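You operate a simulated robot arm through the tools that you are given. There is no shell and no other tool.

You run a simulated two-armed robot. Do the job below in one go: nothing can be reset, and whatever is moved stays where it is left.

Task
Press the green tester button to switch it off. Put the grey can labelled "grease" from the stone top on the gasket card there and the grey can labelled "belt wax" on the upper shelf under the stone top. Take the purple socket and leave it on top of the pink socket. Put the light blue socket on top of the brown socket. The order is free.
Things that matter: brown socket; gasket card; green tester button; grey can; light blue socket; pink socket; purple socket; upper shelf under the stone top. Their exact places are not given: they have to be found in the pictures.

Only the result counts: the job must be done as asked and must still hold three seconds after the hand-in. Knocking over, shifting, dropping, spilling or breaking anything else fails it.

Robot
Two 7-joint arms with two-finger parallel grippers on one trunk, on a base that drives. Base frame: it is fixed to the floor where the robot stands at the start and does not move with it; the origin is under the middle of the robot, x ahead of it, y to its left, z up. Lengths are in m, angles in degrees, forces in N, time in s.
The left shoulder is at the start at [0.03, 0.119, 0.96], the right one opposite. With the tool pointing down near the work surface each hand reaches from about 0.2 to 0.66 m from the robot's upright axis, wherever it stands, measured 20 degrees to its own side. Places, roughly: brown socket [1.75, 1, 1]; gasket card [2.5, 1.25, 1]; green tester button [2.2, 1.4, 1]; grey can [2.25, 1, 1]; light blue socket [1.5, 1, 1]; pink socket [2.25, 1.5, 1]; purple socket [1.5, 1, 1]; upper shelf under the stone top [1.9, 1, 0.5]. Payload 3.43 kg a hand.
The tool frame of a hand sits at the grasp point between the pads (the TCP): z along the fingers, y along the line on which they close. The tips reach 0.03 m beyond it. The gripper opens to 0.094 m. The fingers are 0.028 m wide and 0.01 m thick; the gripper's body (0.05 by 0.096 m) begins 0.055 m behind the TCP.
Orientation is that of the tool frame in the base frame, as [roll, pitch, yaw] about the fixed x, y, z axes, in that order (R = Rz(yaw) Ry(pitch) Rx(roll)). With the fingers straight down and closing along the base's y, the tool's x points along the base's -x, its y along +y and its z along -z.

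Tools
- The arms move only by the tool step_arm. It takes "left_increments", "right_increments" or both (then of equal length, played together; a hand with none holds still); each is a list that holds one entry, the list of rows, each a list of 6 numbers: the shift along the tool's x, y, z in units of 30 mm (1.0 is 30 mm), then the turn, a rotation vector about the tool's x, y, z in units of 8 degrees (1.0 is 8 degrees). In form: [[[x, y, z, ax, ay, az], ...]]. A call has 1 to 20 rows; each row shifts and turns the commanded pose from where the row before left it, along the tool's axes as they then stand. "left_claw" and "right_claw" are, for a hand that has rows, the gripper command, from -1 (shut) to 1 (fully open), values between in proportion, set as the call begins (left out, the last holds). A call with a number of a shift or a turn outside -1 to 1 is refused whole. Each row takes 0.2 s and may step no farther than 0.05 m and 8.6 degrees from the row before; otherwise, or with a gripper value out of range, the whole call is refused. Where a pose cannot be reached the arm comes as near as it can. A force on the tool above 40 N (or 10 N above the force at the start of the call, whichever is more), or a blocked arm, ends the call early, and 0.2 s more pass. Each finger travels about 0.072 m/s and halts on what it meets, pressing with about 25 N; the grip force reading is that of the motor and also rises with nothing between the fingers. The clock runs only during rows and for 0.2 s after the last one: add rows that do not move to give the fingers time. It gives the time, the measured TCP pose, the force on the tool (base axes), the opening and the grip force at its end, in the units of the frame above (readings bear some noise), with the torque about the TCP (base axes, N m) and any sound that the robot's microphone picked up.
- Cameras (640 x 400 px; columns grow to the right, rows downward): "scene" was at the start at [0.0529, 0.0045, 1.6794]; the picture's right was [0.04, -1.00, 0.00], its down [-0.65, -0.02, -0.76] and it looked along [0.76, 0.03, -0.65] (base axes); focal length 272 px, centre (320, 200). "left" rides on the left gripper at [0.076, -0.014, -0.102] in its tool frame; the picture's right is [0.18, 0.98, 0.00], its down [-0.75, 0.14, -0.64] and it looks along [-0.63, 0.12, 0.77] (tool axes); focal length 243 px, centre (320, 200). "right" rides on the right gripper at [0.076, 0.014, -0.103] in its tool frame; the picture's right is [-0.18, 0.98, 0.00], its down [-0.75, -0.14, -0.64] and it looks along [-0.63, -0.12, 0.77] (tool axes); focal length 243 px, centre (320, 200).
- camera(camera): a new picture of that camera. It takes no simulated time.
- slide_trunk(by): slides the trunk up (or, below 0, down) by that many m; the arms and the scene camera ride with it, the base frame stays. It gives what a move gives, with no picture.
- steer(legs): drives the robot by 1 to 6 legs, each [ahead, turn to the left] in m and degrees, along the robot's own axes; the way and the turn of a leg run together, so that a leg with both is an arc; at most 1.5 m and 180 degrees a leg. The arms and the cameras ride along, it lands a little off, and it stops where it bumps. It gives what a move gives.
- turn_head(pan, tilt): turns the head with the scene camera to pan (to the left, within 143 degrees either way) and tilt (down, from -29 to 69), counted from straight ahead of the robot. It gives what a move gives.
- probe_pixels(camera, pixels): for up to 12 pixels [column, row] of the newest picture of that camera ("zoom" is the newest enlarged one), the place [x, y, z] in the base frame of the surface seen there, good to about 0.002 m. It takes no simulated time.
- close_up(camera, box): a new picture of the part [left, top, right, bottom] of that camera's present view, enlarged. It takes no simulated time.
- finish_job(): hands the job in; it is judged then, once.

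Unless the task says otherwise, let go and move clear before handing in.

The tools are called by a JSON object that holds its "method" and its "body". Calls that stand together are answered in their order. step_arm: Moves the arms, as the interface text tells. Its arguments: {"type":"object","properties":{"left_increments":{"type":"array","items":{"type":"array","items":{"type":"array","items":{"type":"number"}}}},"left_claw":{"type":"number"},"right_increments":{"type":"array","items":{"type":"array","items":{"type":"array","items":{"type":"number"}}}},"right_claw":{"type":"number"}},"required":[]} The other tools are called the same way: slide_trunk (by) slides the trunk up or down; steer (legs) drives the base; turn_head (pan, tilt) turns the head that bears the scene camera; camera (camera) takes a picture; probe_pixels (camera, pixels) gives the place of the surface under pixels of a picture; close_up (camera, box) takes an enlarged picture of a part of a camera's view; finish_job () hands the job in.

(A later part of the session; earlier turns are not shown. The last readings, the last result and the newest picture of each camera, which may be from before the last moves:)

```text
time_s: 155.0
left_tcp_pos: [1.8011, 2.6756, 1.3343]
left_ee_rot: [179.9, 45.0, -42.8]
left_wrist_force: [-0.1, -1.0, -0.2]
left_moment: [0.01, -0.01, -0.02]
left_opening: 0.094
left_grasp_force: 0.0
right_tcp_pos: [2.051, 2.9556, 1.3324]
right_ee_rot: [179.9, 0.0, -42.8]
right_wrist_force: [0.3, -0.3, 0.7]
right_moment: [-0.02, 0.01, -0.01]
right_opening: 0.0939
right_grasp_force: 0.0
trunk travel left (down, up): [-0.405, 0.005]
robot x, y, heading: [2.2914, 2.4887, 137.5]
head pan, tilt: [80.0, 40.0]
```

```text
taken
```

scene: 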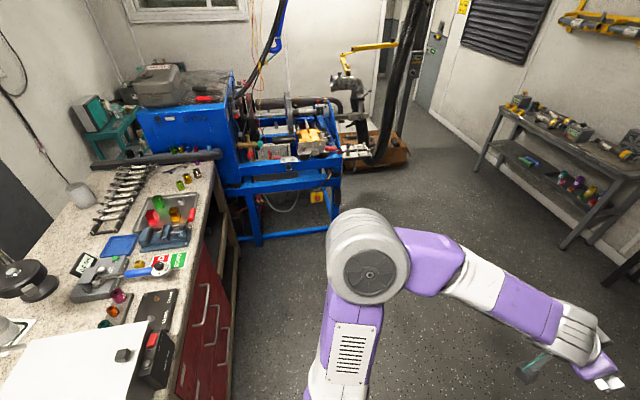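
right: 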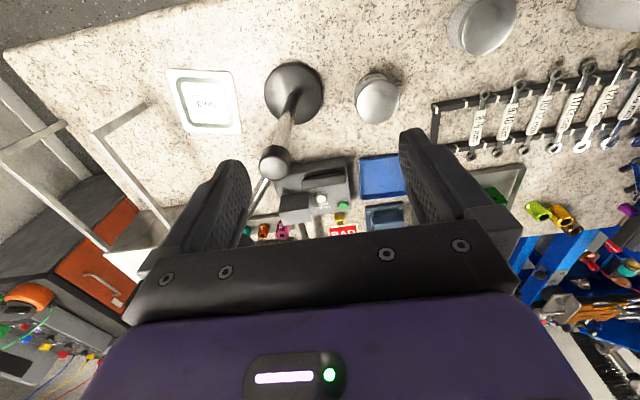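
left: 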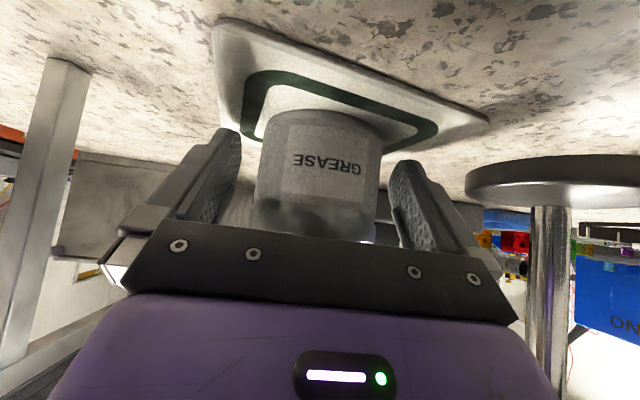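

I'm on the far side, with a clear view of sockets at (180,185)–(195,170) and the tester. I'll probe obstacles and item positions.

{"method": "probe_pixels", "body": {"camera": "scene", "pixels": [[257, 243], [340, 200], [235, 190], [215, 165], [222, 188], [232, 270], [190, 340], [335, 150], [118, 296], [104, 324], [162, 258], [230, 395]]}}

{"method": "close_up", "body": {"camera": "scene", "box": [60, 140, 260, 340]}}

```text
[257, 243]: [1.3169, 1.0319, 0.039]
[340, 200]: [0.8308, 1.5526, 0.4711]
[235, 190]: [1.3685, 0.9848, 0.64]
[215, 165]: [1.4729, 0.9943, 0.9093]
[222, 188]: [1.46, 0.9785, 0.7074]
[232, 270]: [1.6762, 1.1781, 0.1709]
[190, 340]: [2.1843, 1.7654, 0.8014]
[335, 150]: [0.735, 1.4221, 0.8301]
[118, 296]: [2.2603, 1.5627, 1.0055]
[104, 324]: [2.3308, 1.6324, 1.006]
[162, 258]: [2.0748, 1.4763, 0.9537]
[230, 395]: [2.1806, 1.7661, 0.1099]
```

```text
2.00 times, centred on (160, 240) of scene
```

zoom: 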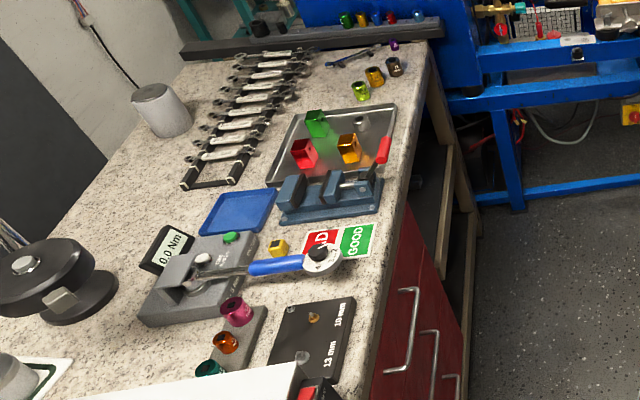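

The lathe reaches to u≈1.71, so I'll stand at about u=2.05 for the sockets. I'll turn left, drive a bit, then swing around and back in, so my hands stay away from the lathe cables.

{"method": "steer", "body": {"legs": [[0, 90.4], [0.6, 0], [0, 180], [-0.73, 0], [0, -90]]}}

{"method": "turn_head", "body": {"pan": -10, "tilt": 50}}

{"method": "camera", "body": {"camera": "scene"}}

```text
time_s: 156.2
left_tcp_pos: [1.7826, 2.616, 1.3336]
left_ee_rot: [-179.7, 45.0, -36.7]
left_wrist_force: [-0.1, 0.3, 0.2]
left_moment: [0.05, -0.02, 0.0]
left_opening: 0.0937
left_grasp_force: 0.0
right_tcp_pos: [2.0025, 2.9234, 1.3326]
right_ee_rot: [-179.8, 0.0, -36.9]
right_wrist_force: [0.0, -1.2, 0.6]
right_moment: [0.03, -0.01, 0.01]
right_opening: 0.094
right_grasp_force: 0.0
trunk travel left (down, up): [-0.405, 0.005]
robot x, y, heading: [2.2897, 2.485, 143.0]
head pan, tilt: [80.0, 40.0]
stopped in leg 1: the robot was blocked; the commanded pose is now the measured one
```

```text
time_s: 157.9
left_tcp_pos: [1.7844, 2.6178, 1.3341]
left_ee_rot: [-179.9, 45.0, -36.7]
left_wrist_force: [-0.1, 0.3, -0.7]
left_moment: [0.02, -0.03, 0.02]
left_opening: 0.0941
left_grasp_force: 0.1
right_tcp_pos: [2.0022, 2.923, 1.3323]
right_ee_rot: [180.0, 0.0, -36.9]
right_wrist_force: [0.3, 0.1, -0.4]
right_moment: [-0.02, -0.01, 0.01]
right_opening: 0.0939
right_grasp_force: 0.1
trunk travel left (down, up): [-0.405, 0.005]
robot x, y, heading: [2.2907, 2.4848, 142.8]
head pan, tilt: [-10.0, 50.0]
```

```text
taken
```

scene: 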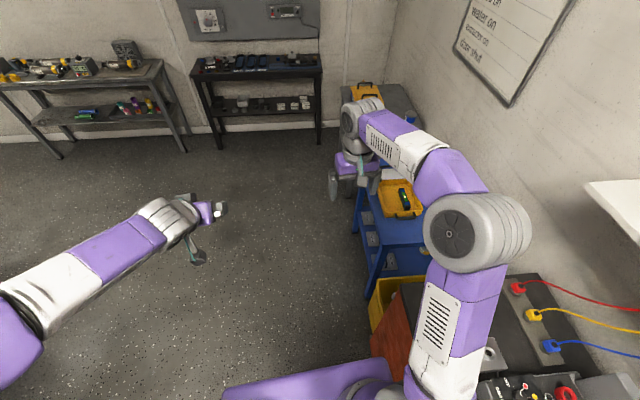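

The base corner touched the orange cabinet while turning (only ~0.35 m to my right). I'll creep forward away from it first, turning gradually.

{"method": "steer", "body": {"legs": [[0.3, 0], [0.15, 6], [0.15, 8]]}}

{"method": "camera", "body": {"camera": "scene"}}

```text
time_s: 161.9
left_tcp_pos: [1.2733, 2.8297, 1.3359]
left_ee_rot: [-179.8, 45.1, -23.4]
left_wrist_force: [0.1, -0.9, -0.2]
left_moment: [-0.03, -0.02, 0.01]
left_opening: 0.0946
left_grasp_force: 0.0
right_tcp_pos: [1.4135, 3.1785, 1.3333]
right_ee_rot: [-180.0, 0.0, -23.4]
right_wrist_force: [1.0, 0.2, -0.9]
right_moment: [0.0, 0.04, -0.01]
right_opening: 0.0941
right_grasp_force: 0.1
trunk travel left (down, up): [-0.405, 0.005]
robot x, y, heading: [1.7908, 2.8179, 156.5]
head pan, tilt: [-10.0, 50.0]
```

```text
taken
```

scene: 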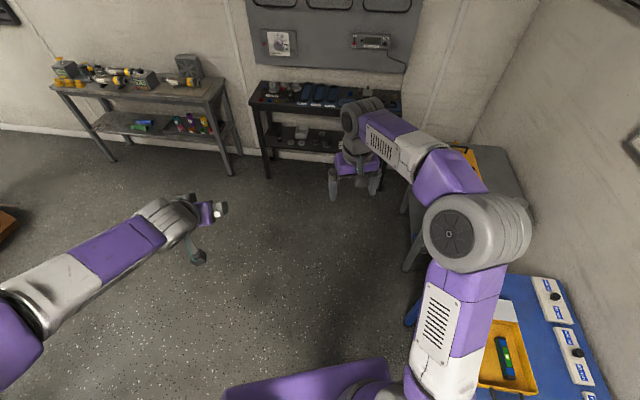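

I'm in open floor now. I'll turn, move away from the cabinet, and back along to u≈2.15 facing the stone's far side.

{"method": "steer", "body": {"legs": [[0, 71.3], [0.3, 0], [0, 180], [-0.84, 0], [0, -90]]}}

{"method": "turn_head", "body": {"pan": -15, "tilt": 40}}

{"method": "camera", "body": {"camera": "scene"}}

```text
time_s: 182.4
left_tcp_pos: [1.5802, 1.7906, 1.3354]
left_ee_rot: [-179.9, 44.9, 141.1]
left_wrist_force: [-0.1, 0.7, 0.5]
left_moment: [0.02, 0.01, -0.03]
left_opening: 0.0943
left_grasp_force: 0.0
right_tcp_pos: [1.3494, 1.4924, 1.3324]
right_ee_rot: [179.9, 0.0, 141.0]
right_wrist_force: [-0.2, -0.5, 0.2]
right_moment: [0.0, 0.01, -0.02]
right_opening: 0.0942
right_grasp_force: 0.1
trunk travel left (down, up): [-0.405, 0.005]
robot x, y, heading: [1.0779, 1.9431, -39.2]
head pan, tilt: [-10.0, 50.0]
```

```text
time_s: 183.1
left_tcp_pos: [1.5818, 1.7917, 1.3349]
left_ee_rot: [-179.9, 45.0, 141.2]
left_wrist_force: [-0.3, -0.1, -0.4]
left_moment: [0.03, -0.02, 0.03]
left_opening: 0.0939
left_grasp_force: 0.1
right_tcp_pos: [1.3491, 1.492, 1.3326]
right_ee_rot: [180.0, 0.2, 141.0]
right_wrist_force: [0.1, 0.6, -0.8]
right_moment: [0.02, 0.02, 0.0]
right_opening: 0.0943
right_grasp_force: 0.0
trunk travel left (down, up): [-0.405, 0.005]
robot x, y, heading: [1.0778, 1.9427, -39.1]
head pan, tilt: [-15.0, 40.0]
```

```text
taken
```

scene: 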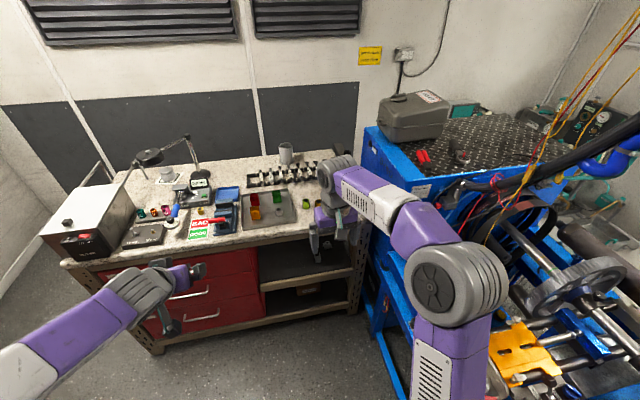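

I'm facing the stone's far side. I'll check where the hose and cables to my right are before driving forward.

{"method": "probe_pixels", "body": {"camera": "scene", "pixels": [[490, 182], [540, 165], [495, 220], [560, 125], [600, 60], [460, 190], [450, 260], [510, 230], [352, 200], [315, 250], [575, 150], [530, 200]]}}

{"method": "close_up", "body": {"camera": "scene", "box": [120, 130, 360, 270]}}

```text
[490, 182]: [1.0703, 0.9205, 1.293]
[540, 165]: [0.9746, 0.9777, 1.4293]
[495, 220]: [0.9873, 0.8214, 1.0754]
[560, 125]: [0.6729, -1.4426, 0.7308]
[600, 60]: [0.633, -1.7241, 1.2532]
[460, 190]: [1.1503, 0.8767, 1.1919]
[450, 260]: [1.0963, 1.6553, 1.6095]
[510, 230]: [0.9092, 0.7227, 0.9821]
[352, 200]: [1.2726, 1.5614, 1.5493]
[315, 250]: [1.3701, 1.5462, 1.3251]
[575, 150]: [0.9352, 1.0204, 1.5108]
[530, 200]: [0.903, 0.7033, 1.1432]
```

```text
2.67 times, centred on (240, 200) of scene
```

zoom: 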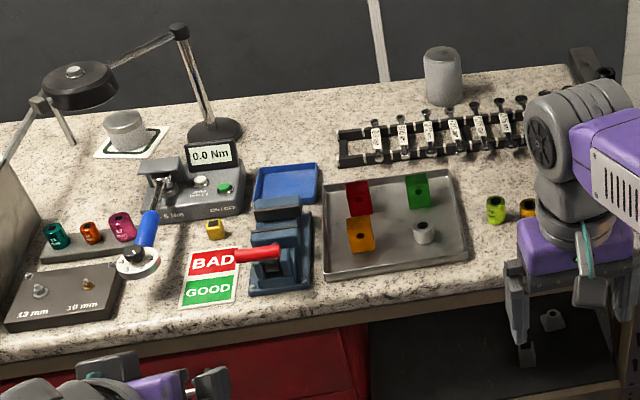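

Hose and cables are at u≤1.42, clear. I'll drive forward diagonally to about u=2.08, v=−0.05, then square up.

{"method": "steer", "body": {"legs": [[0, -13.1], [0.46, 0], [0, 10]]}}

{"method": "turn_head", "body": {"pan": -15, "tilt": 55}}

{"method": "camera", "body": {"camera": "scene"}}

```text
time_s: 187.4
left_tcp_pos: [1.8565, 1.3897, 1.3344]
left_ee_rot: [-179.8, 45.0, 137.8]
left_wrist_force: [0.0, -0.3, -0.6]
left_moment: [0.01, 0.0, 0.03]
left_opening: 0.0941
left_grasp_force: 0.0
right_tcp_pos: [1.6101, 1.1049, 1.3327]
right_ee_rot: [179.9, 0.1, 137.7]
right_wrist_force: [0.2, 0.4, -0.5]
right_moment: [0.01, 0.01, 0.0]
right_opening: 0.0939
right_grasp_force: 0.0
trunk travel left (down, up): [-0.405, 0.005]
robot x, y, heading: [1.363, 1.5703, -42.5]
head pan, tilt: [-15.0, 40.0]
```

```text
time_s: 188.2
left_tcp_pos: [1.8568, 1.3898, 1.3342]
left_ee_rot: [-179.8, 45.0, 137.9]
left_wrist_force: [-0.5, 0.3, 0.6]
left_moment: [-0.01, 0.03, 0.02]
left_opening: 0.0939
left_grasp_force: 0.1
right_tcp_pos: [1.6097, 1.1043, 1.332]
right_ee_rot: [-180.0, 0.2, 137.7]
right_wrist_force: [-0.5, -0.1, 0.3]
right_moment: [-0.03, 0.02, -0.02]
right_opening: 0.0941
right_grasp_force: 0.0
trunk travel left (down, up): [-0.405, 0.005]
robot x, y, heading: [1.3652, 1.5703, -42.6]
head pan, tilt: [-15.0, 55.0]
```

```text
taken
```

scene: 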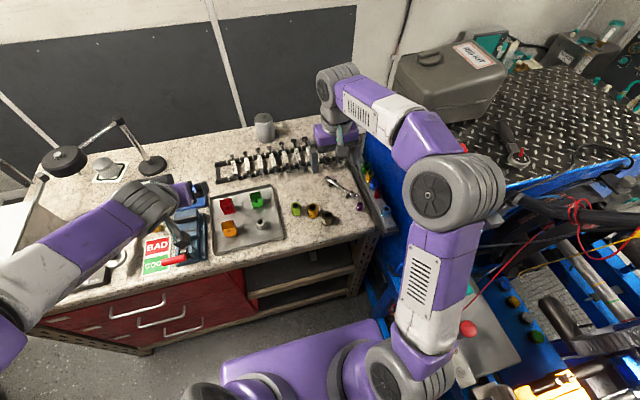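

Positioned at u≈2.08, v≈−0.04. I'll view the sockets from the scene close-up and the right wrist camera.

{"method": "camera", "body": {"camera": "right"}}

{"method": "close_up", "body": {"camera": "scene", "box": [280, 140, 420, 240]}}

```text
taken
```

right: 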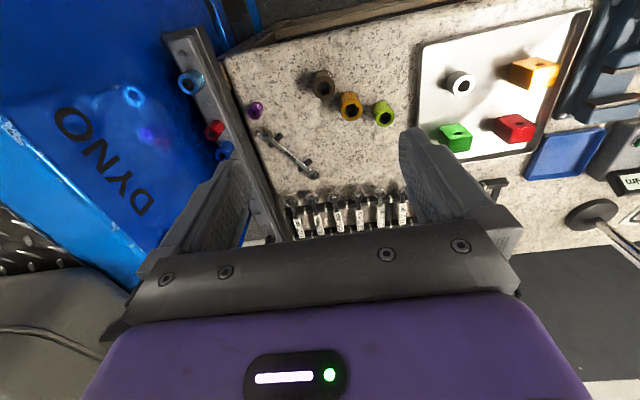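

```text
4.00 times, centred on (350, 190) of scene
```

zoom: 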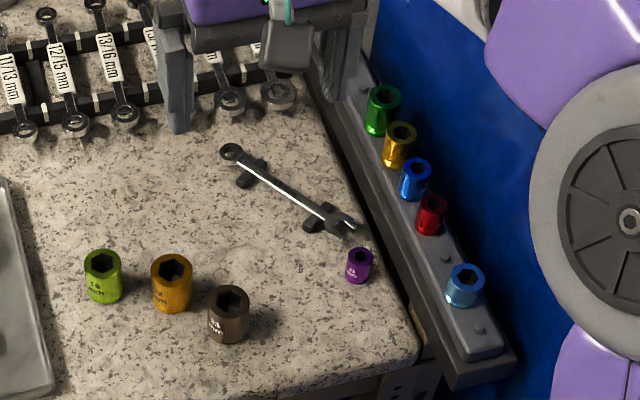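

All three sockets are visible: light blue (465,285), purple (359,265), brown (229,315). I'll probe their rims and bases.

{"method": "close_up", "body": {"camera": "scene", "box": [325, 190, 405, 240]}}

{"method": "probe_pixels", "body": {"camera": "zoom", "pixels": [[418, 168], [446, 168], [432, 158], [432, 184], [448, 200], [480, 280], [415, 145], [370, 230], [330, 240], [42, 260], [430, 230], [350, 120]]}}

```text
8.00 times, centred on (365, 215) of scene
```

zoom: 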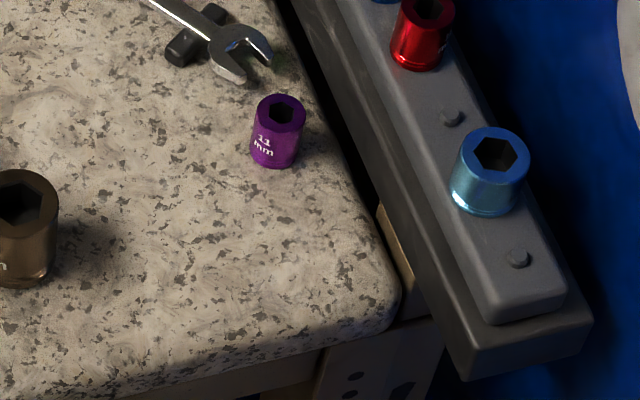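

```text
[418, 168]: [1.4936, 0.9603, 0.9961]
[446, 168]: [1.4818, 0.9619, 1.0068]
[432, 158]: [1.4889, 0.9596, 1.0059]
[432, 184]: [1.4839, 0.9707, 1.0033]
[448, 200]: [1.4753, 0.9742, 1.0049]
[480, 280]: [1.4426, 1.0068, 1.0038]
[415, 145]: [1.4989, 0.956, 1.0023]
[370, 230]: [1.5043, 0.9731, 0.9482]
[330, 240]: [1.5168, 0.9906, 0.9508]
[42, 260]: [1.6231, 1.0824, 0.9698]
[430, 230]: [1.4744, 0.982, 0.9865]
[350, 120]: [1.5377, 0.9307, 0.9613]
```

{"method": "probe_pixels", "body": {"camera": "zoom", "pixels": [[460, 152], [527, 158], [499, 130], [488, 178], [485, 205], [259, 108], [303, 112], [283, 97], [275, 128], [270, 155], [450, 118], [517, 258]]}}

{"method": "close_up", "body": {"camera": "scene", "box": [300, 195, 380, 245]}}

```text
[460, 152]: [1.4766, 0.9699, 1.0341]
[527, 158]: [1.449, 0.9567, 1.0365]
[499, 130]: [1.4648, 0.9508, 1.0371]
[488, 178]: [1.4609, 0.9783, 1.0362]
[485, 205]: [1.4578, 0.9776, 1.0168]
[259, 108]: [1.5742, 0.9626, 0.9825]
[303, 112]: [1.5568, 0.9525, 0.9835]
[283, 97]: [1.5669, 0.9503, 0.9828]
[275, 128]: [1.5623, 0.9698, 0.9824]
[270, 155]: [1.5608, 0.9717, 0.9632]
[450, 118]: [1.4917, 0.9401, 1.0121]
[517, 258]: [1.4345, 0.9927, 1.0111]
```

```text
8.00 times, centred on (340, 220) of scene
```

zoom: 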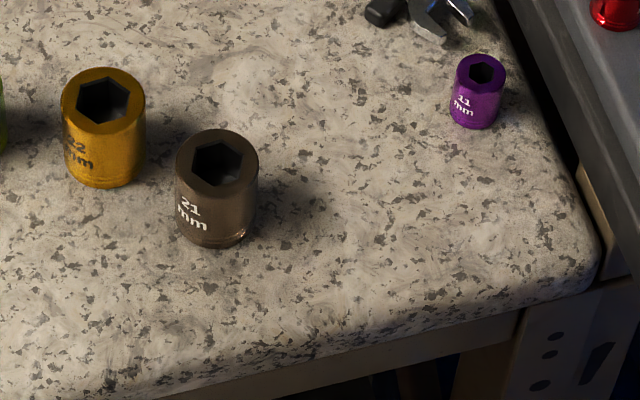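

{"method": "probe_pixels", "body": {"camera": "zoom", "pixels": [[180, 158], [255, 162], [219, 131], [216, 185], [210, 235], [120, 330], [62, 100], [143, 103], [230, 245], [465, 75]]}}

```text
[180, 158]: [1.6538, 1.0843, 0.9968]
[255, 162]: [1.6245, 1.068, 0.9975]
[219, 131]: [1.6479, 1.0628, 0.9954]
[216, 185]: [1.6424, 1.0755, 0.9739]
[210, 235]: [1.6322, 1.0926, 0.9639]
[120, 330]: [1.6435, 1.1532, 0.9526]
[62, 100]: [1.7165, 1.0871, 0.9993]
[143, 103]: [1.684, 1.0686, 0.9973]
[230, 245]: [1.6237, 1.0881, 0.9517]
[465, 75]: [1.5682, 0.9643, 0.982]
```

Rims measured: light blue (1.463,0.964, top 1.037), purple (1.565,0.959, top 0.983), brown (1.639,1.0755, top 0.997). The machine wall is close to the light blue one, so I'll turn the right gripper 90° to close along the rail and lean its top away from the wall.

{"method": "step_arm", "body": {"right_increments": [[[0, 0, 0, 0, 0, 0.9375], [0, 0, 0, 0, 0, 0.9375], [0, 0, 0, 0, 0, 0.9375], [0, 0, 0, 0, 0, 0.9375], [0, 0, 0, 0, 0, 0.9375], [0, 0, 0, 0, 0, 0.9375], [0, 0, 0, 0, 0, 0.9375], [0, 0, 0, 0, 0, 0.9375], [0, 0, 0, 0, 0, 0.9375], [0, 0, 0, 0, 0, 0.9375], [0, 0, 0, 0, 0, 0.9375], [0, 0, 0, 0, 0, 0.9375], [0, 0, 0, 0, -0.833, 0], [0, 0, 0, 0, -0.833, 0], [0, 0, 0, 0, -0.833, 0], [0, 0, 0, 0, 0, 0]]], "right_claw": 0.2}}

{"method": "camera", "body": {"camera": "scene"}}

{"method": "camera", "body": {"camera": "right"}}

```text
time_s: 191.6
left_tcp_pos: [1.856, 1.3885, 1.3349]
left_ee_rot: [-179.9, 45.0, 137.8]
left_wrist_force: [0.4, 0.0, 0.2]
left_moment: [0.04, 0.0, -0.01]
left_opening: 0.0942
left_grasp_force: 0.2
right_tcp_pos: [1.6095, 1.1045, 1.3318]
right_ee_rot: [179.9, 20.1, 47.6]
right_wrist_force: [0.3, 0.3, -0.4]
right_moment: [-0.01, 0.03, 0.01]
right_opening: 0.0563
right_grasp_force: 0.0
trunk travel left (down, up): [-0.405, 0.005]
robot x, y, heading: [1.3635, 1.5707, -42.4]
head pan, tilt: [-15.0, 55.0]
```

```text
taken
```

scene: 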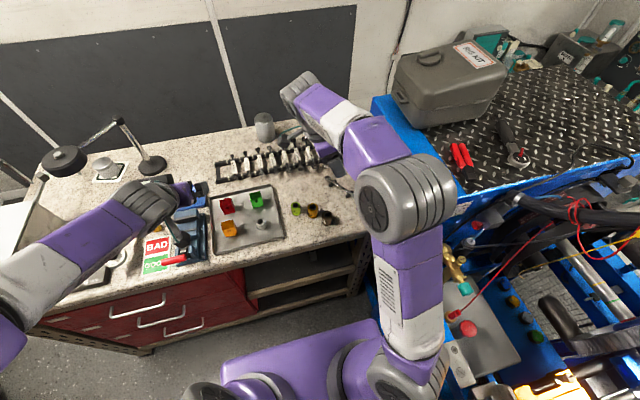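

```text
taken
```

right: 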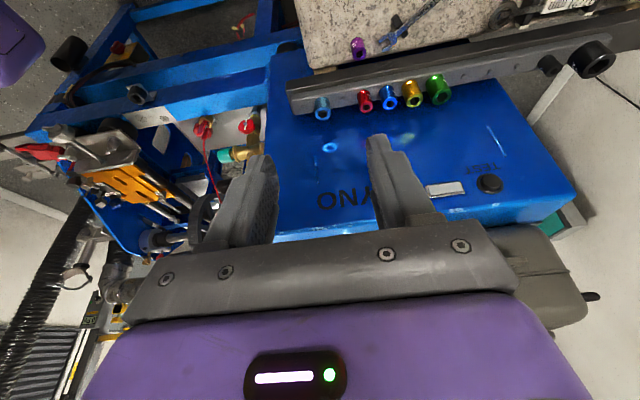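

The gripper turned fine (yaw 47.6°, tilt 20°). I'll bring it over the light blue socket and lower to z≈1.15.

{"method": "step_arm", "body": {"right_increments": [[[-0.879, -0.067, 0.319, 0, 0, 0], [-0.879, -0.067, 0.319, 0, 0, 0], [-0.879, -0.067, 0.319, 0, 0, 0], [-0.879, -0.067, 0.319, 0, 0, 0], [-0.879, -0.067, 0.319, 0, 0, 0], [-0.879, -0.067, 0.319, 0, 0, 0], [-0.879, -0.067, 0.319, 0, 0, 0], [0.342, 0, 0.94, 0, 0, 0], [0.342, 0, 0.94, 0, 0, 0], [0.342, 0, 0.94, 0, 0, 0], [0, 0, 0, 0, 0, 0], [0, 0, 0, 0, 0, 0]]]}}

{"method": "camera", "body": {"camera": "scene"}}

{"method": "camera", "body": {"camera": "right"}}

```text
time_s: 194.2
left_tcp_pos: [1.8559, 1.3898, 1.3345]
left_ee_rot: [-179.9, 45.0, 137.7]
left_wrist_force: [0.4, 0.8, -0.1]
left_moment: [-0.02, -0.01, -0.04]
left_opening: 0.0941
left_grasp_force: 0.1
right_tcp_pos: [1.4708, 0.9703, 1.2425]
right_ee_rot: [-180.0, 20.0, 47.7]
right_wrist_force: [-0.1, -0.5, -0.2]
right_moment: [0.01, 0.0, 0.0]
right_opening: 0.0565
right_grasp_force: 0.0
trunk travel left (down, up): [-0.405, 0.005]
robot x, y, heading: [1.3645, 1.5699, -42.6]
head pan, tilt: [-15.0, 55.0]
```

```text
taken
```

scene: 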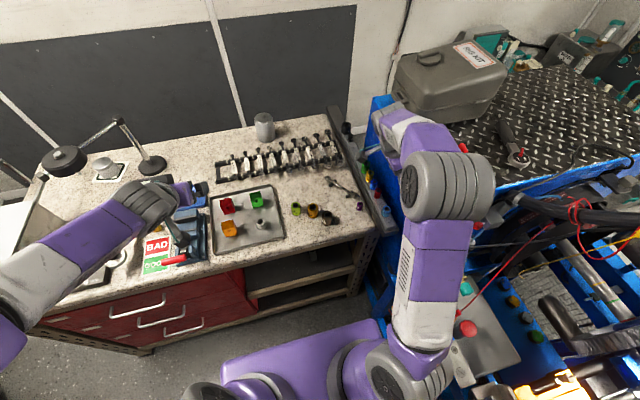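

```text
taken
```

right: 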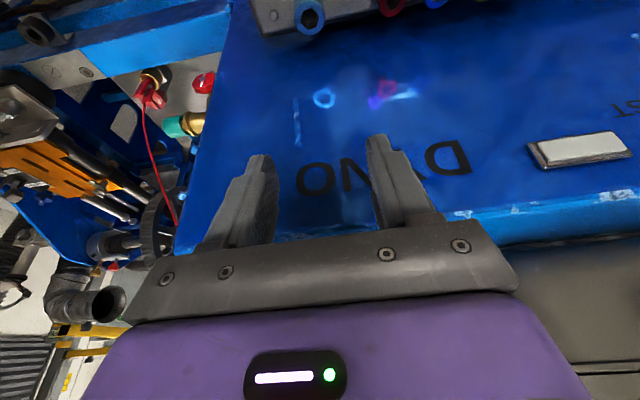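

The fingers line up with the light blue socket (310,15 in the right view). I'll check elbow and forearm clearance to the machine.

{"method": "probe_pixels", "body": {"camera": "scene", "pixels": [[445, 170], [480, 185], [430, 140], [395, 115], [385, 125], [440, 240], [430, 320], [500, 80], [420, 100], [405, 190]]}}

{"method": "probe_pixels", "body": {"camera": "right", "pixels": [[310, 20], [580, 150], [540, 210], [325, 95], [480, 240], [560, 260]]}}

```text
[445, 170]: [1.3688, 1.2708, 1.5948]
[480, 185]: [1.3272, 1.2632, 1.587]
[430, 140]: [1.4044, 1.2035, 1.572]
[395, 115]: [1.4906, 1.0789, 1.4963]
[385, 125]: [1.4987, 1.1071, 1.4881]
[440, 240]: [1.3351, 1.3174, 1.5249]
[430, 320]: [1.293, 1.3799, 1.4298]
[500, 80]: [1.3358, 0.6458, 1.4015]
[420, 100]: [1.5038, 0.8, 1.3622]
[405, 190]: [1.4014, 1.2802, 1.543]
```

```text
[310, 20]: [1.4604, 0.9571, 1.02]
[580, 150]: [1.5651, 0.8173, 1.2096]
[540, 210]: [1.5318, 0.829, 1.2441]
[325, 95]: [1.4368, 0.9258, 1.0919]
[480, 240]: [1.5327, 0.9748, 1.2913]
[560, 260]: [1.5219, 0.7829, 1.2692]
```

Clear everywhere (wrist at u≈1.80). Lowering to z≈1.10.

{"method": "step_arm", "body": {"right_increments": [[[0.302, -0.01, 0.9, 0, 0, 0], [0.302, -0.01, 0.9, 0, 0, 0], [0.302, -0.01, 0.9, 0, 0, 0], [0.302, -0.01, 0.9, 0, 0, 0], [0.302, -0.01, 0.9, 0, 0, 0], [0, 0, 0, 0, 0, 0], [0, 0, 0, 0, 0, 0]]]}}

{"method": "camera", "body": {"camera": "right"}}

{"method": "close_up", "body": {"camera": "scene", "box": [300, 120, 460, 220]}}

```text
time_s: 195.8
left_tcp_pos: [1.8568, 1.3876, 1.3344]
left_ee_rot: [-179.9, 45.0, 137.9]
left_wrist_force: [-0.2, 0.1, 0.6]
left_moment: [0.01, -0.02, 0.05]
left_opening: 0.0938
left_grasp_force: 0.0
right_tcp_pos: [1.467, 0.9648, 1.1]
right_ee_rot: [180.0, 20.1, 47.7]
right_wrist_force: [0.9, -0.9, -0.2]
right_moment: [-0.03, 0.01, 0.02]
right_opening: 0.0562
right_grasp_force: 0.0
trunk travel left (down, up): [-0.405, 0.005]
robot x, y, heading: [1.3634, 1.5699, -42.5]
head pan, tilt: [-15.0, 55.0]
```

```text
taken
```

right: 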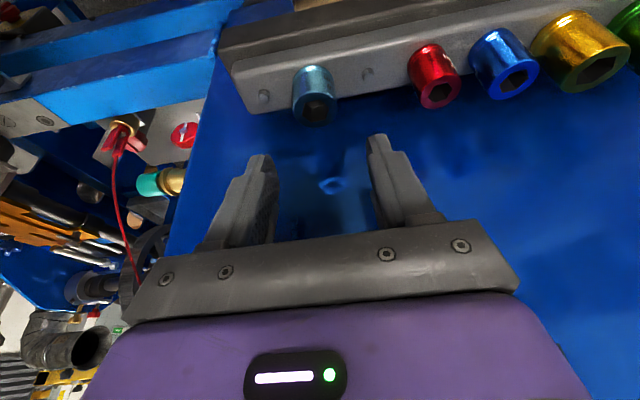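

```text
4.00 times, centred on (380, 170) of scene
```

zoom: 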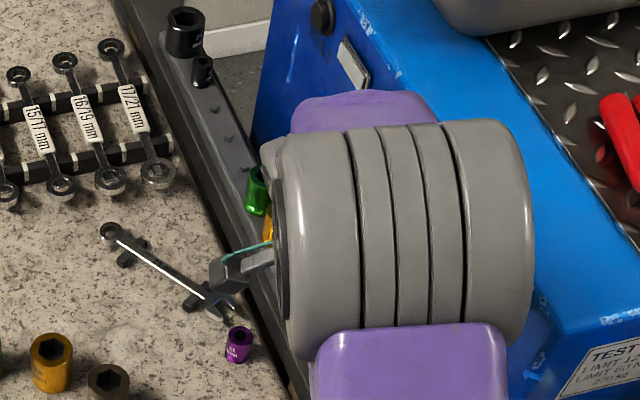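

Socket sits between the finger lines. Final descent to z≈1.046 (tips just above the pegs).

{"method": "step_arm", "body": {"right_increments": [[[0.355, -0.04, 0.83, 0, 0, 0], [0.355, -0.04, 0.83, 0, 0, 0], [0, 0, 0, 0, 0, 0], [0, 0, 0, 0, 0, 0]]]}}

{"method": "camera", "body": {"camera": "right"}}

```text
time_s: 196.8
left_tcp_pos: [1.8563, 1.3885, 1.3349]
left_ee_rot: [-179.9, 45.1, 137.9]
left_wrist_force: [-0.3, 1.1, 0.5]
left_moment: [0.01, -0.01, 0.0]
left_opening: 0.0939
left_grasp_force: 0.1
right_tcp_pos: [1.4672, 0.9691, 1.0451]
right_ee_rot: [-180.0, 20.0, 47.6]
right_wrist_force: [0.2, -0.7, 0.1]
right_moment: [0.01, -0.01, 0.0]
right_opening: 0.0566
right_grasp_force: 0.1
trunk travel left (down, up): [-0.405, 0.005]
robot x, y, heading: [1.3647, 1.5711, -42.6]
head pan, tilt: [-15.0, 55.0]
```

```text
taken
```

right: 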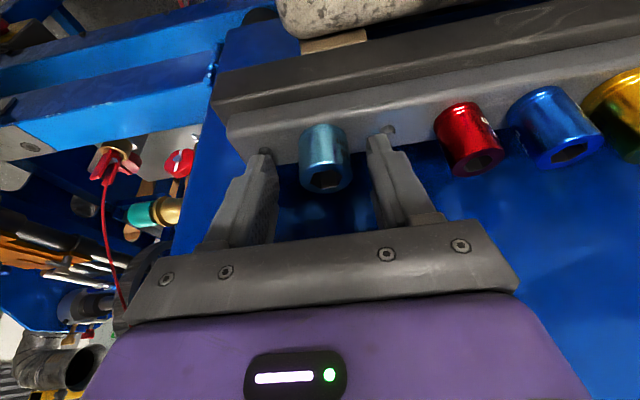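

Well centred. Closing.

{"method": "step_arm", "body": {"right_increments": [[[0, 0, 0, 0, 0, 0], [0, 0, 0, 0, 0, 0], [0, 0, 0, 0, 0, 0], [0, 0, 0, 0, 0, 0], [0, 0, 0, 0, 0, 0]]], "right_claw": -1}}

{"method": "camera", "body": {"camera": "right"}}

```text
time_s: 198.0
left_tcp_pos: [1.857, 1.3887, 1.3353]
left_ee_rot: [-179.9, 45.0, 137.9]
left_wrist_force: [0.1, -0.2, -0.2]
left_moment: [-0.03, 0.02, 0.05]
left_opening: 0.0939
left_grasp_force: 0.0
right_tcp_pos: [1.4684, 0.969, 1.045]
right_ee_rot: [180.0, 20.0, 47.8]
right_wrist_force: [3.4, -4.3, 4.2]
right_moment: [-0.2, -0.12, 0.05]
right_opening: 0.0304
right_grasp_force: 24.3
trunk travel left (down, up): [-0.405, 0.005]
robot x, y, heading: [1.3685, 1.5703, -42.3]
head pan, tilt: [-15.0, 55.0]
```

```text
taken
```

right: 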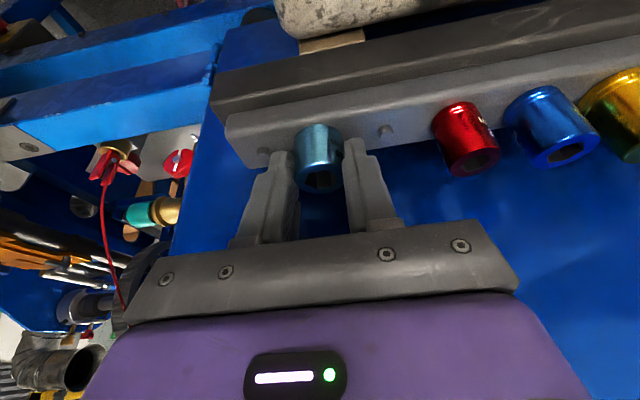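

Gripped at 0.0304. Slow vertical lift off the peg.

{"method": "step_arm", "body": {"right_increments": [[[-0.057, 0, -0.157, 0, 0, 0], [-0.057, 0, -0.157, 0, 0, 0], [-0.057, 0, -0.157, 0, 0, 0], [-0.057, 0, -0.157, 0, 0, 0], [-0.057, 0, -0.157, 0, 0, 0], [-0.057, 0, -0.157, 0, 0, 0], [0, 0, 0, 0, 0, 0]]]}}

{"method": "camera", "body": {"camera": "right"}}

```text
time_s: 199.6
left_tcp_pos: [1.8569, 1.3888, 1.3352]
left_ee_rot: [-179.9, 45.0, 137.9]
left_wrist_force: [0.4, 0.3, 0.8]
left_moment: [0.0, -0.02, -0.02]
left_opening: 0.0937
left_grasp_force: 0.0
right_tcp_pos: [1.4647, 0.972, 1.0753]
right_ee_rot: [180.0, 20.0, 47.7]
right_wrist_force: [0.4, -0.2, -1.3]
right_moment: [0.0, 0.02, 0.0]
right_opening: 0.0302
right_grasp_force: 25.4
trunk travel left (down, up): [-0.405, 0.005]
robot x, y, heading: [1.3656, 1.5727, -42.2]
head pan, tilt: [-15.0, 55.0]
```

```text
taken
```

right: 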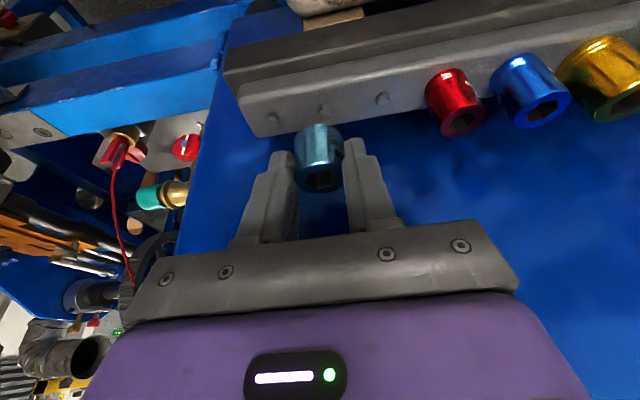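

The light blue socket is free of the peg. I'll raise it and move it above the brown socket.

{"method": "step_arm", "body": {"right_increments": [[[-0.266, 0, -0.73, 0, 0, 0], [-0.266, 0, -0.73, 0, 0, 0], [-0.266, 0, -0.73, 0, 0, 0], [0.9, 0.284, -0.327, 0, 0, 0], [0.9, 0.284, -0.327, 0, 0, 0], [0.9, 0.284, -0.327, 0, 0, 0], [0.9, 0.284, -0.327, 0, 0, 0], [0.9, 0.284, -0.327, 0, 0, 0], [0.9, 0.284, -0.327, 0, 0, 0], [0.9, 0.284, -0.327, 0, 0, 0], [0, 0, 0, 0, 0, 0], [0, 0, 0, 0, 0, 0]]]}}

{"method": "camera", "body": {"camera": "right"}}

{"method": "close_up", "body": {"camera": "scene", "box": [260, 140, 420, 240]}}

```text
time_s: 202.2
left_tcp_pos: [1.8574, 1.3899, 1.3337]
left_ee_rot: [-179.9, 45.0, 137.9]
left_wrist_force: [1.0, -0.8, -0.6]
left_moment: [0.01, 0.0, -0.04]
left_opening: 0.0939
left_grasp_force: 0.1
right_tcp_pos: [1.644, 1.0794, 1.1448]
right_ee_rot: [-180.0, 20.1, 47.8]
right_wrist_force: [0.0, 0.3, -2.0]
right_moment: [-0.02, -0.02, 0.01]
right_opening: 0.0301
right_grasp_force: 25.0
trunk travel left (down, up): [-0.405, 0.005]
robot x, y, heading: [1.3628, 1.5721, -42.4]
head pan, tilt: [-15.0, 55.0]
```

```text
taken
```

right: 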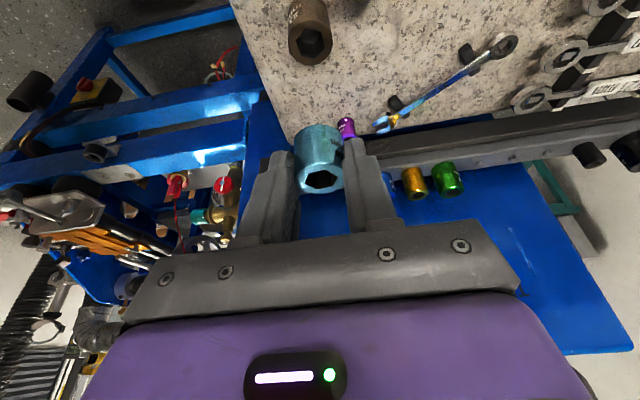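

```text
4.00 times, centred on (340, 190) of scene
```

zoom: 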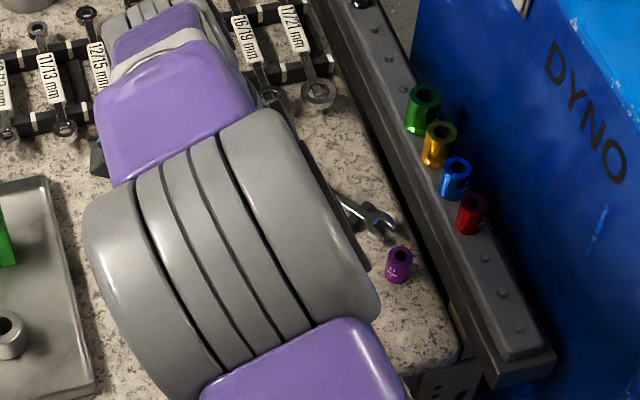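

I'll measure the held socket's top rim and the brown socket's rim from this camera for a precise stack.

{"method": "close_up", "body": {"camera": "right", "box": [250, 0, 410, 210]}}

```text
1.90 times, centred on (330, 105) of right
```

zoom: 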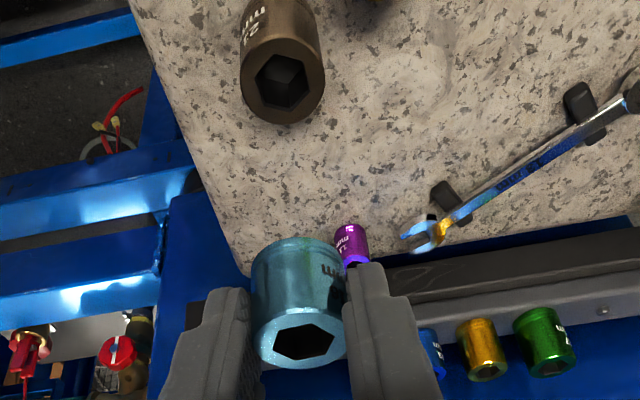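

{"method": "probe_pixels", "body": {"camera": "zoom", "pixels": [[262, 342], [342, 345], [300, 364], [302, 320], [275, 322], [330, 318], [247, 80], [321, 85], [284, 120], [283, 42], [300, 250], [290, 242]]}}

```text
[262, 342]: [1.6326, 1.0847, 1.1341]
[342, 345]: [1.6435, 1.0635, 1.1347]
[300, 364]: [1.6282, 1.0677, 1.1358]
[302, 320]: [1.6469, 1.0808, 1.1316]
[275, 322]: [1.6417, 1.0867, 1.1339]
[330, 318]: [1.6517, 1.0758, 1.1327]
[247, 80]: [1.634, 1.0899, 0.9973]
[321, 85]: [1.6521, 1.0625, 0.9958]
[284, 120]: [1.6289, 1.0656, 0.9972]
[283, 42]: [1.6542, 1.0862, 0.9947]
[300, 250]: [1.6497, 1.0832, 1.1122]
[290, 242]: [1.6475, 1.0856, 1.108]
```

Light blue is nearly over the brown socket already (offset about 3 mm). I'll correct and lower to just above contact.

{"method": "step_arm", "body": {"right_increments": [[[0.319, 0.015, 0.7625, 0, 0, 0], [0.319, 0.015, 0.7625, 0, 0, 0], [0.319, 0.015, 0.7625, 0, 0, 0], [0.25, 0.015, 0.6, 0, 0, 0], [0, 0, 0, 0, 0, 0], [0, 0, 0, 0, 0, 0]]]}}

{"method": "close_up", "body": {"camera": "right", "box": [230, 70, 430, 220]}}

```text
time_s: 203.6
left_tcp_pos: [1.8573, 1.3891, 1.3345]
left_ee_rot: [-179.9, 44.9, 137.8]
left_wrist_force: [-1.5, -0.2, -0.1]
left_moment: [-0.01, -0.04, 0.01]
left_opening: 0.0939
left_grasp_force: 0.2
right_tcp_pos: [1.6483, 1.0832, 1.05]
right_ee_rot: [179.9, 20.1, 47.7]
right_wrist_force: [-0.7, -0.4, -0.8]
right_moment: [0.0, 0.01, 0.0]
right_opening: 0.0306
right_grasp_force: 25.0
trunk travel left (down, up): [-0.405, 0.005]
robot x, y, heading: [1.3647, 1.5691, -42.2]
head pan, tilt: [-15.0, 55.0]
```

```text
2.67 times, centred on (330, 145) of right
```

zoom: 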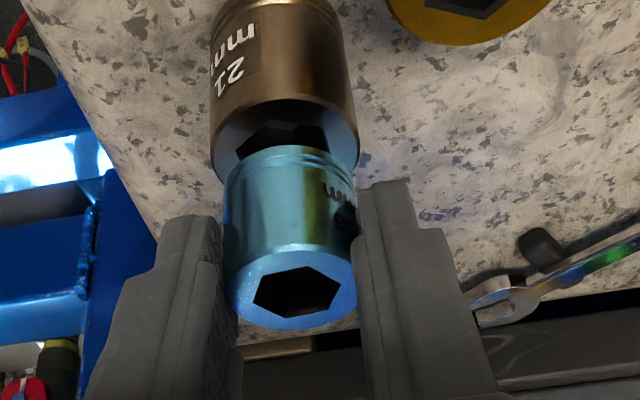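

{"method": "probe_pixels", "body": {"camera": "zoom", "pixels": [[285, 99], [290, 152], [235, 175], [350, 170], [240, 115], [345, 110], [291, 320], [290, 250], [245, 275], [340, 270], [216, 160], [356, 150]]}}

```text
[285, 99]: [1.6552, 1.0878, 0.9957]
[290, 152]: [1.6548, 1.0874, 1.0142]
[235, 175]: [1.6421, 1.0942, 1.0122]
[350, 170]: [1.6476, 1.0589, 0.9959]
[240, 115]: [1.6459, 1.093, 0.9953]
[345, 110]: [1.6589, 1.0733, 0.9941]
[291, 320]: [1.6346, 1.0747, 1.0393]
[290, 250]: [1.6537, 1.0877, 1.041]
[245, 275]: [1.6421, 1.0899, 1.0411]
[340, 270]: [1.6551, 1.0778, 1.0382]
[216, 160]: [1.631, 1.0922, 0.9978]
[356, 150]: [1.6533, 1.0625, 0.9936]
```

The two sockets are aligned within about 2 mm and the blue one is upright. Lowering to contact in small steps.

{"method": "step_arm", "body": {"right_increments": [[[0.022, 0, 0.134, 0, 0, 0], [0.022, 0, 0.134, 0, 0, 0], [0.011, 0, 0.031, 0, 0, 0], [0, 0, 0, 0, 0, 0]]]}}

```text
time_s: 204.6
left_tcp_pos: [1.8566, 1.3891, 1.3345]
left_ee_rot: [-179.9, 45.1, 137.9]
left_wrist_force: [-0.3, -0.2, 0.8]
left_moment: [0.01, 0.0, 0.0]
left_opening: 0.0943
left_grasp_force: 0.1
right_tcp_pos: [1.6465, 1.0825, 1.0416]
right_ee_rot: [-180.0, 20.0, 47.7]
right_wrist_force: [0.4, 0.0, -1.7]
right_moment: [0.01, 0.01, 0.02]
right_opening: 0.0304
right_grasp_force: 24.8
trunk travel left (down, up): [-0.405, 0.005]
robot x, y, heading: [1.3672, 1.5689, -42.6]
head pan, tilt: [-15.0, 55.0]
```

{"method": "step_arm", "body": {"right_increments": [[[0.011, 0, 0.031, 0, 0, 0], [0.011, 0, 0.031, 0, 0, 0], [0, 0, 0, 0, 0, 0]]]}}

{"method": "close_up", "body": {"camera": "right", "box": [230, 70, 430, 220]}}

```text
time_s: 205.4
left_tcp_pos: [1.8568, 1.389, 1.3344]
left_ee_rot: [-179.9, 44.9, 137.9]
left_wrist_force: [-0.3, 0.1, 0.6]
left_moment: [-0.01, 0.0, 0.0]
left_opening: 0.0942
left_grasp_force: 0.0
right_tcp_pos: [1.6473, 1.081, 1.0407]
right_ee_rot: [180.0, 20.0, 47.7]
right_wrist_force: [0.7, -0.6, -1.3]
right_moment: [-0.05, 0.0, 0.03]
right_opening: 0.0301
right_grasp_force: 25.0
trunk travel left (down, up): [-0.405, 0.005]
robot x, y, heading: [1.3703, 1.5715, -42.4]
head pan, tilt: [-15.0, 55.0]
```

```text
2.67 times, centred on (330, 145) of right
```

zoom: 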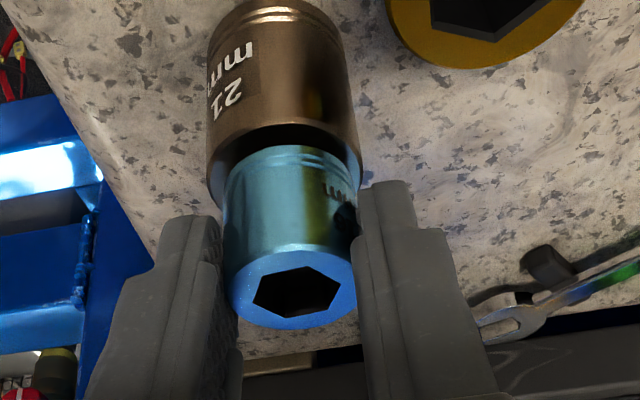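

{"method": "step_arm", "body": {"right_increments": [[[0.011, 0, 0.031, 0, 0, 0], [0.011, 0, 0.031, 0, 0, 0], [0, 0, 0, 0, 0, 0]]]}}

{"method": "probe_pixels", "body": {"camera": "zoom", "pixels": [[290, 125], [291, 153], [212, 190], [228, 185], [360, 170], [350, 175]]}}

```text
time_s: 206.2
left_tcp_pos: [1.8561, 1.3893, 1.3347]
left_ee_rot: [-179.8, 44.9, 138.0]
left_wrist_force: [-0.6, -1.1, 0.6]
left_moment: [0.01, -0.01, 0.01]
left_opening: 0.0937
left_grasp_force: 0.1
right_tcp_pos: [1.6478, 1.0811, 1.0398]
right_ee_rot: [179.8, 20.0, 47.7]
right_wrist_force: [-1.0, -0.2, -1.0]
right_moment: [0.0, 0.0, -0.03]
right_opening: 0.0301
right_grasp_force: 25.0
trunk travel left (down, up): [-0.405, 0.005]
robot x, y, heading: [1.3664, 1.5707, -42.5]
head pan, tilt: [-15.0, 55.0]
```

```text
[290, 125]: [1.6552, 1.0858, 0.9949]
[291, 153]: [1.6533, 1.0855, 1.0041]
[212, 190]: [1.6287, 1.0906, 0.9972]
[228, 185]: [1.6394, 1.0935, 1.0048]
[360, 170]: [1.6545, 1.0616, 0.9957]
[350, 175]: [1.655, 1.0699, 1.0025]
```

Alignment is within about 1 mm. Continuing down until contact.

{"method": "step_arm", "body": {"right_increments": [[[0.011, 0, 0.031, 0, 0, 0], [0.011, 0, 0.031, 0, 0, 0], [0.011, 0, 0.031, 0, 0, 0], [0, 0, 0, 0, 0, 0]]]}}

```text
time_s: 207.2
left_tcp_pos: [1.8567, 1.3905, 1.3353]
left_ee_rot: [-179.9, 45.2, 137.8]
left_wrist_force: [-0.1, 0.2, -0.1]
left_moment: [0.02, -0.01, 0.02]
left_opening: 0.0938
left_grasp_force: 0.0
right_tcp_pos: [1.6473, 1.0813, 1.0353]
right_ee_rot: [179.9, 20.0, 47.6]
right_wrist_force: [1.1, -0.9, 7.8]
right_moment: [-0.04, 0.0, 0.02]
right_opening: 0.0303
right_grasp_force: 25.1
trunk travel left (down, up): [-0.405, 0.005]
robot x, y, heading: [1.3628, 1.5715, -42.4]
head pan, tilt: [-15.0, 55.0]
```

Contact (7.8 N). Opening partially.

{"method": "step_arm", "body": {"right_increments": [[[-0.011, 0, -0.031, 0, 0, 0], [0, 0, 0, 0, 0, 0], [0, 0, 0, 0, 0, 0], [0, 0, 0, 0, 0, 0]]], "right_claw": 0.2}}

{"method": "close_up", "body": {"camera": "right", "box": [230, 70, 430, 220]}}

```text
time_s: 208.2
left_tcp_pos: [1.8573, 1.3884, 1.3348]
left_ee_rot: [-179.9, 44.9, 137.9]
left_wrist_force: [-1.2, 0.3, -0.9]
left_moment: [-0.02, 0.03, -0.03]
left_opening: 0.0941
left_grasp_force: 0.0
right_tcp_pos: [1.6454, 1.0813, 1.037]
right_ee_rot: [180.0, 20.0, 47.7]
right_wrist_force: [-0.2, 0.1, 0.4]
right_moment: [0.0, 0.0, 0.0]
right_opening: 0.0565
right_grasp_force: 0.1
trunk travel left (down, up): [-0.405, 0.005]
robot x, y, heading: [1.3663, 1.571, -42.7]
head pan, tilt: [-15.0, 55.0]
```

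```text
2.67 times, centred on (330, 145) of right
```

zoom: 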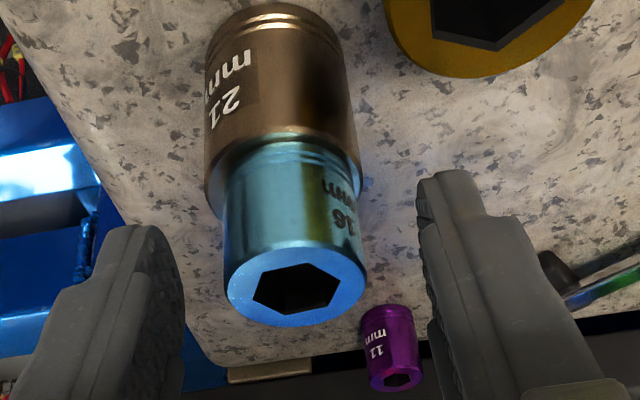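

The light blue socket stands squarely on the brown one. Raising straight up, then looking at the purple socket.

{"method": "step_arm", "body": {"right_increments": [[[-0.1, 0, -0.27, 0, 0, 0], [-0.285, 0, -0.78, 0, 0, 0], [-0.285, 0, -0.78, 0, 0, 0], [-0.285, 0, -0.78, 0, 0, 0], [-0.285, 0, -0.78, 0, 0, 0], [-0.285, 0, -0.78, 0, 0, 0], [0, 0, 0, 0, 0, 0]]]}}

{"method": "camera", "body": {"camera": "right"}}

{"method": "close_up", "body": {"camera": "scene", "box": [290, 160, 410, 235]}}

```text
time_s: 209.8
left_tcp_pos: [1.8577, 1.3903, 1.3344]
left_ee_rot: [-180.0, 44.9, 138.0]
left_wrist_force: [-0.2, -0.6, -0.3]
left_moment: [0.0, -0.02, -0.01]
left_opening: 0.0942
left_grasp_force: 0.0
right_tcp_pos: [1.6469, 1.0824, 1.1703]
right_ee_rot: [-180.0, 20.1, 47.7]
right_wrist_force: [0.5, 0.6, -0.4]
right_moment: [0.04, -0.02, -0.01]
right_opening: 0.0565
right_grasp_force: 0.1
trunk travel left (down, up): [-0.405, 0.005]
robot x, y, heading: [1.3664, 1.5698, -42.8]
head pan, tilt: [-15.0, 55.0]
```

```text
taken
```

right: 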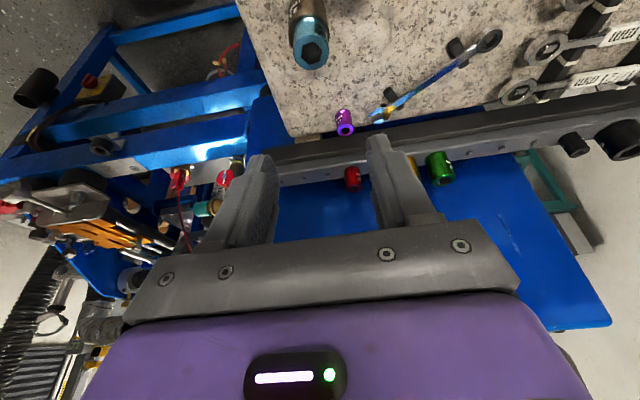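

```text
5.33 times, centred on (350, 198) of scene
```

zoom: 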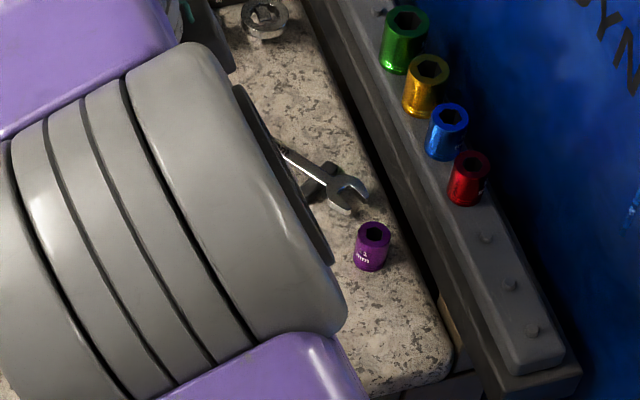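

The wrench's open end lies next to the purple socket; I'll measure the gap and the rail edge.

{"method": "probe_pixels", "body": {"camera": "zoom", "pixels": [[365, 190], [355, 210], [340, 207], [358, 232], [388, 235], [374, 223], [371, 246], [425, 255], [440, 240], [460, 290], [320, 190], [410, 240]]}}

{"method": "close_up", "body": {"camera": "right", "box": [280, 60, 460, 200]}}

```text
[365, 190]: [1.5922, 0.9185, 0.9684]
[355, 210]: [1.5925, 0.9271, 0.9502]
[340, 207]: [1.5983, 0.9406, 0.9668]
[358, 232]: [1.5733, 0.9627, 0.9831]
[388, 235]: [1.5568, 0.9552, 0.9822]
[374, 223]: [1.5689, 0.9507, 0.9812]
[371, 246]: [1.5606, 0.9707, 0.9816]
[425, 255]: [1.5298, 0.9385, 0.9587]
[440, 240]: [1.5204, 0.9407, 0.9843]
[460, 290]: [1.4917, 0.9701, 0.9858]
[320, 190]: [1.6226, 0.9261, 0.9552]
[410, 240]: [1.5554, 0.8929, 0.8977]
```

```text
2.86 times, centred on (370, 130) of right
```

zoom: 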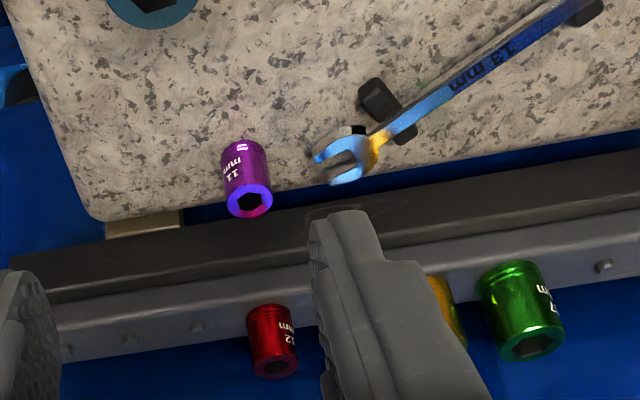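

The purple socket centre is (1.565,0.9595); the wrench end is ~25 mm away, so I'll use a narrow opening. I'll make the tool vertical again and move above it.

{"method": "step_arm", "body": {"right_increments": [[[0, 0, -0.4, 0, 0.833, 0], [0, 0, -0.4, 0, 0.833, 0], [0, 0, -0.4, 0, 0.833, 0], [0, 0, 0, 0, 0, 0], [0, 0, 0, 0, 0, 0]]], "right_claw": -0.25}}

```text
time_s: 211.0
left_tcp_pos: [1.8558, 1.3892, 1.3366]
left_ee_rot: [-179.8, 45.0, 137.8]
left_wrist_force: [-0.4, -0.6, 0.0]
left_moment: [0.0, -0.01, -0.03]
left_opening: 0.0943
left_grasp_force: 0.0
right_tcp_pos: [1.6551, 1.0868, 1.205]
right_ee_rot: [-180.0, 0.0, 47.6]
right_wrist_force: [-0.2, -0.3, -0.3]
right_moment: [0.01, -0.04, 0.01]
right_opening: 0.0354
right_grasp_force: 0.0
trunk travel left (down, up): [-0.405, 0.005]
robot x, y, heading: [1.3666, 1.5699, -42.4]
head pan, tilt: [-15.0, 55.0]
```

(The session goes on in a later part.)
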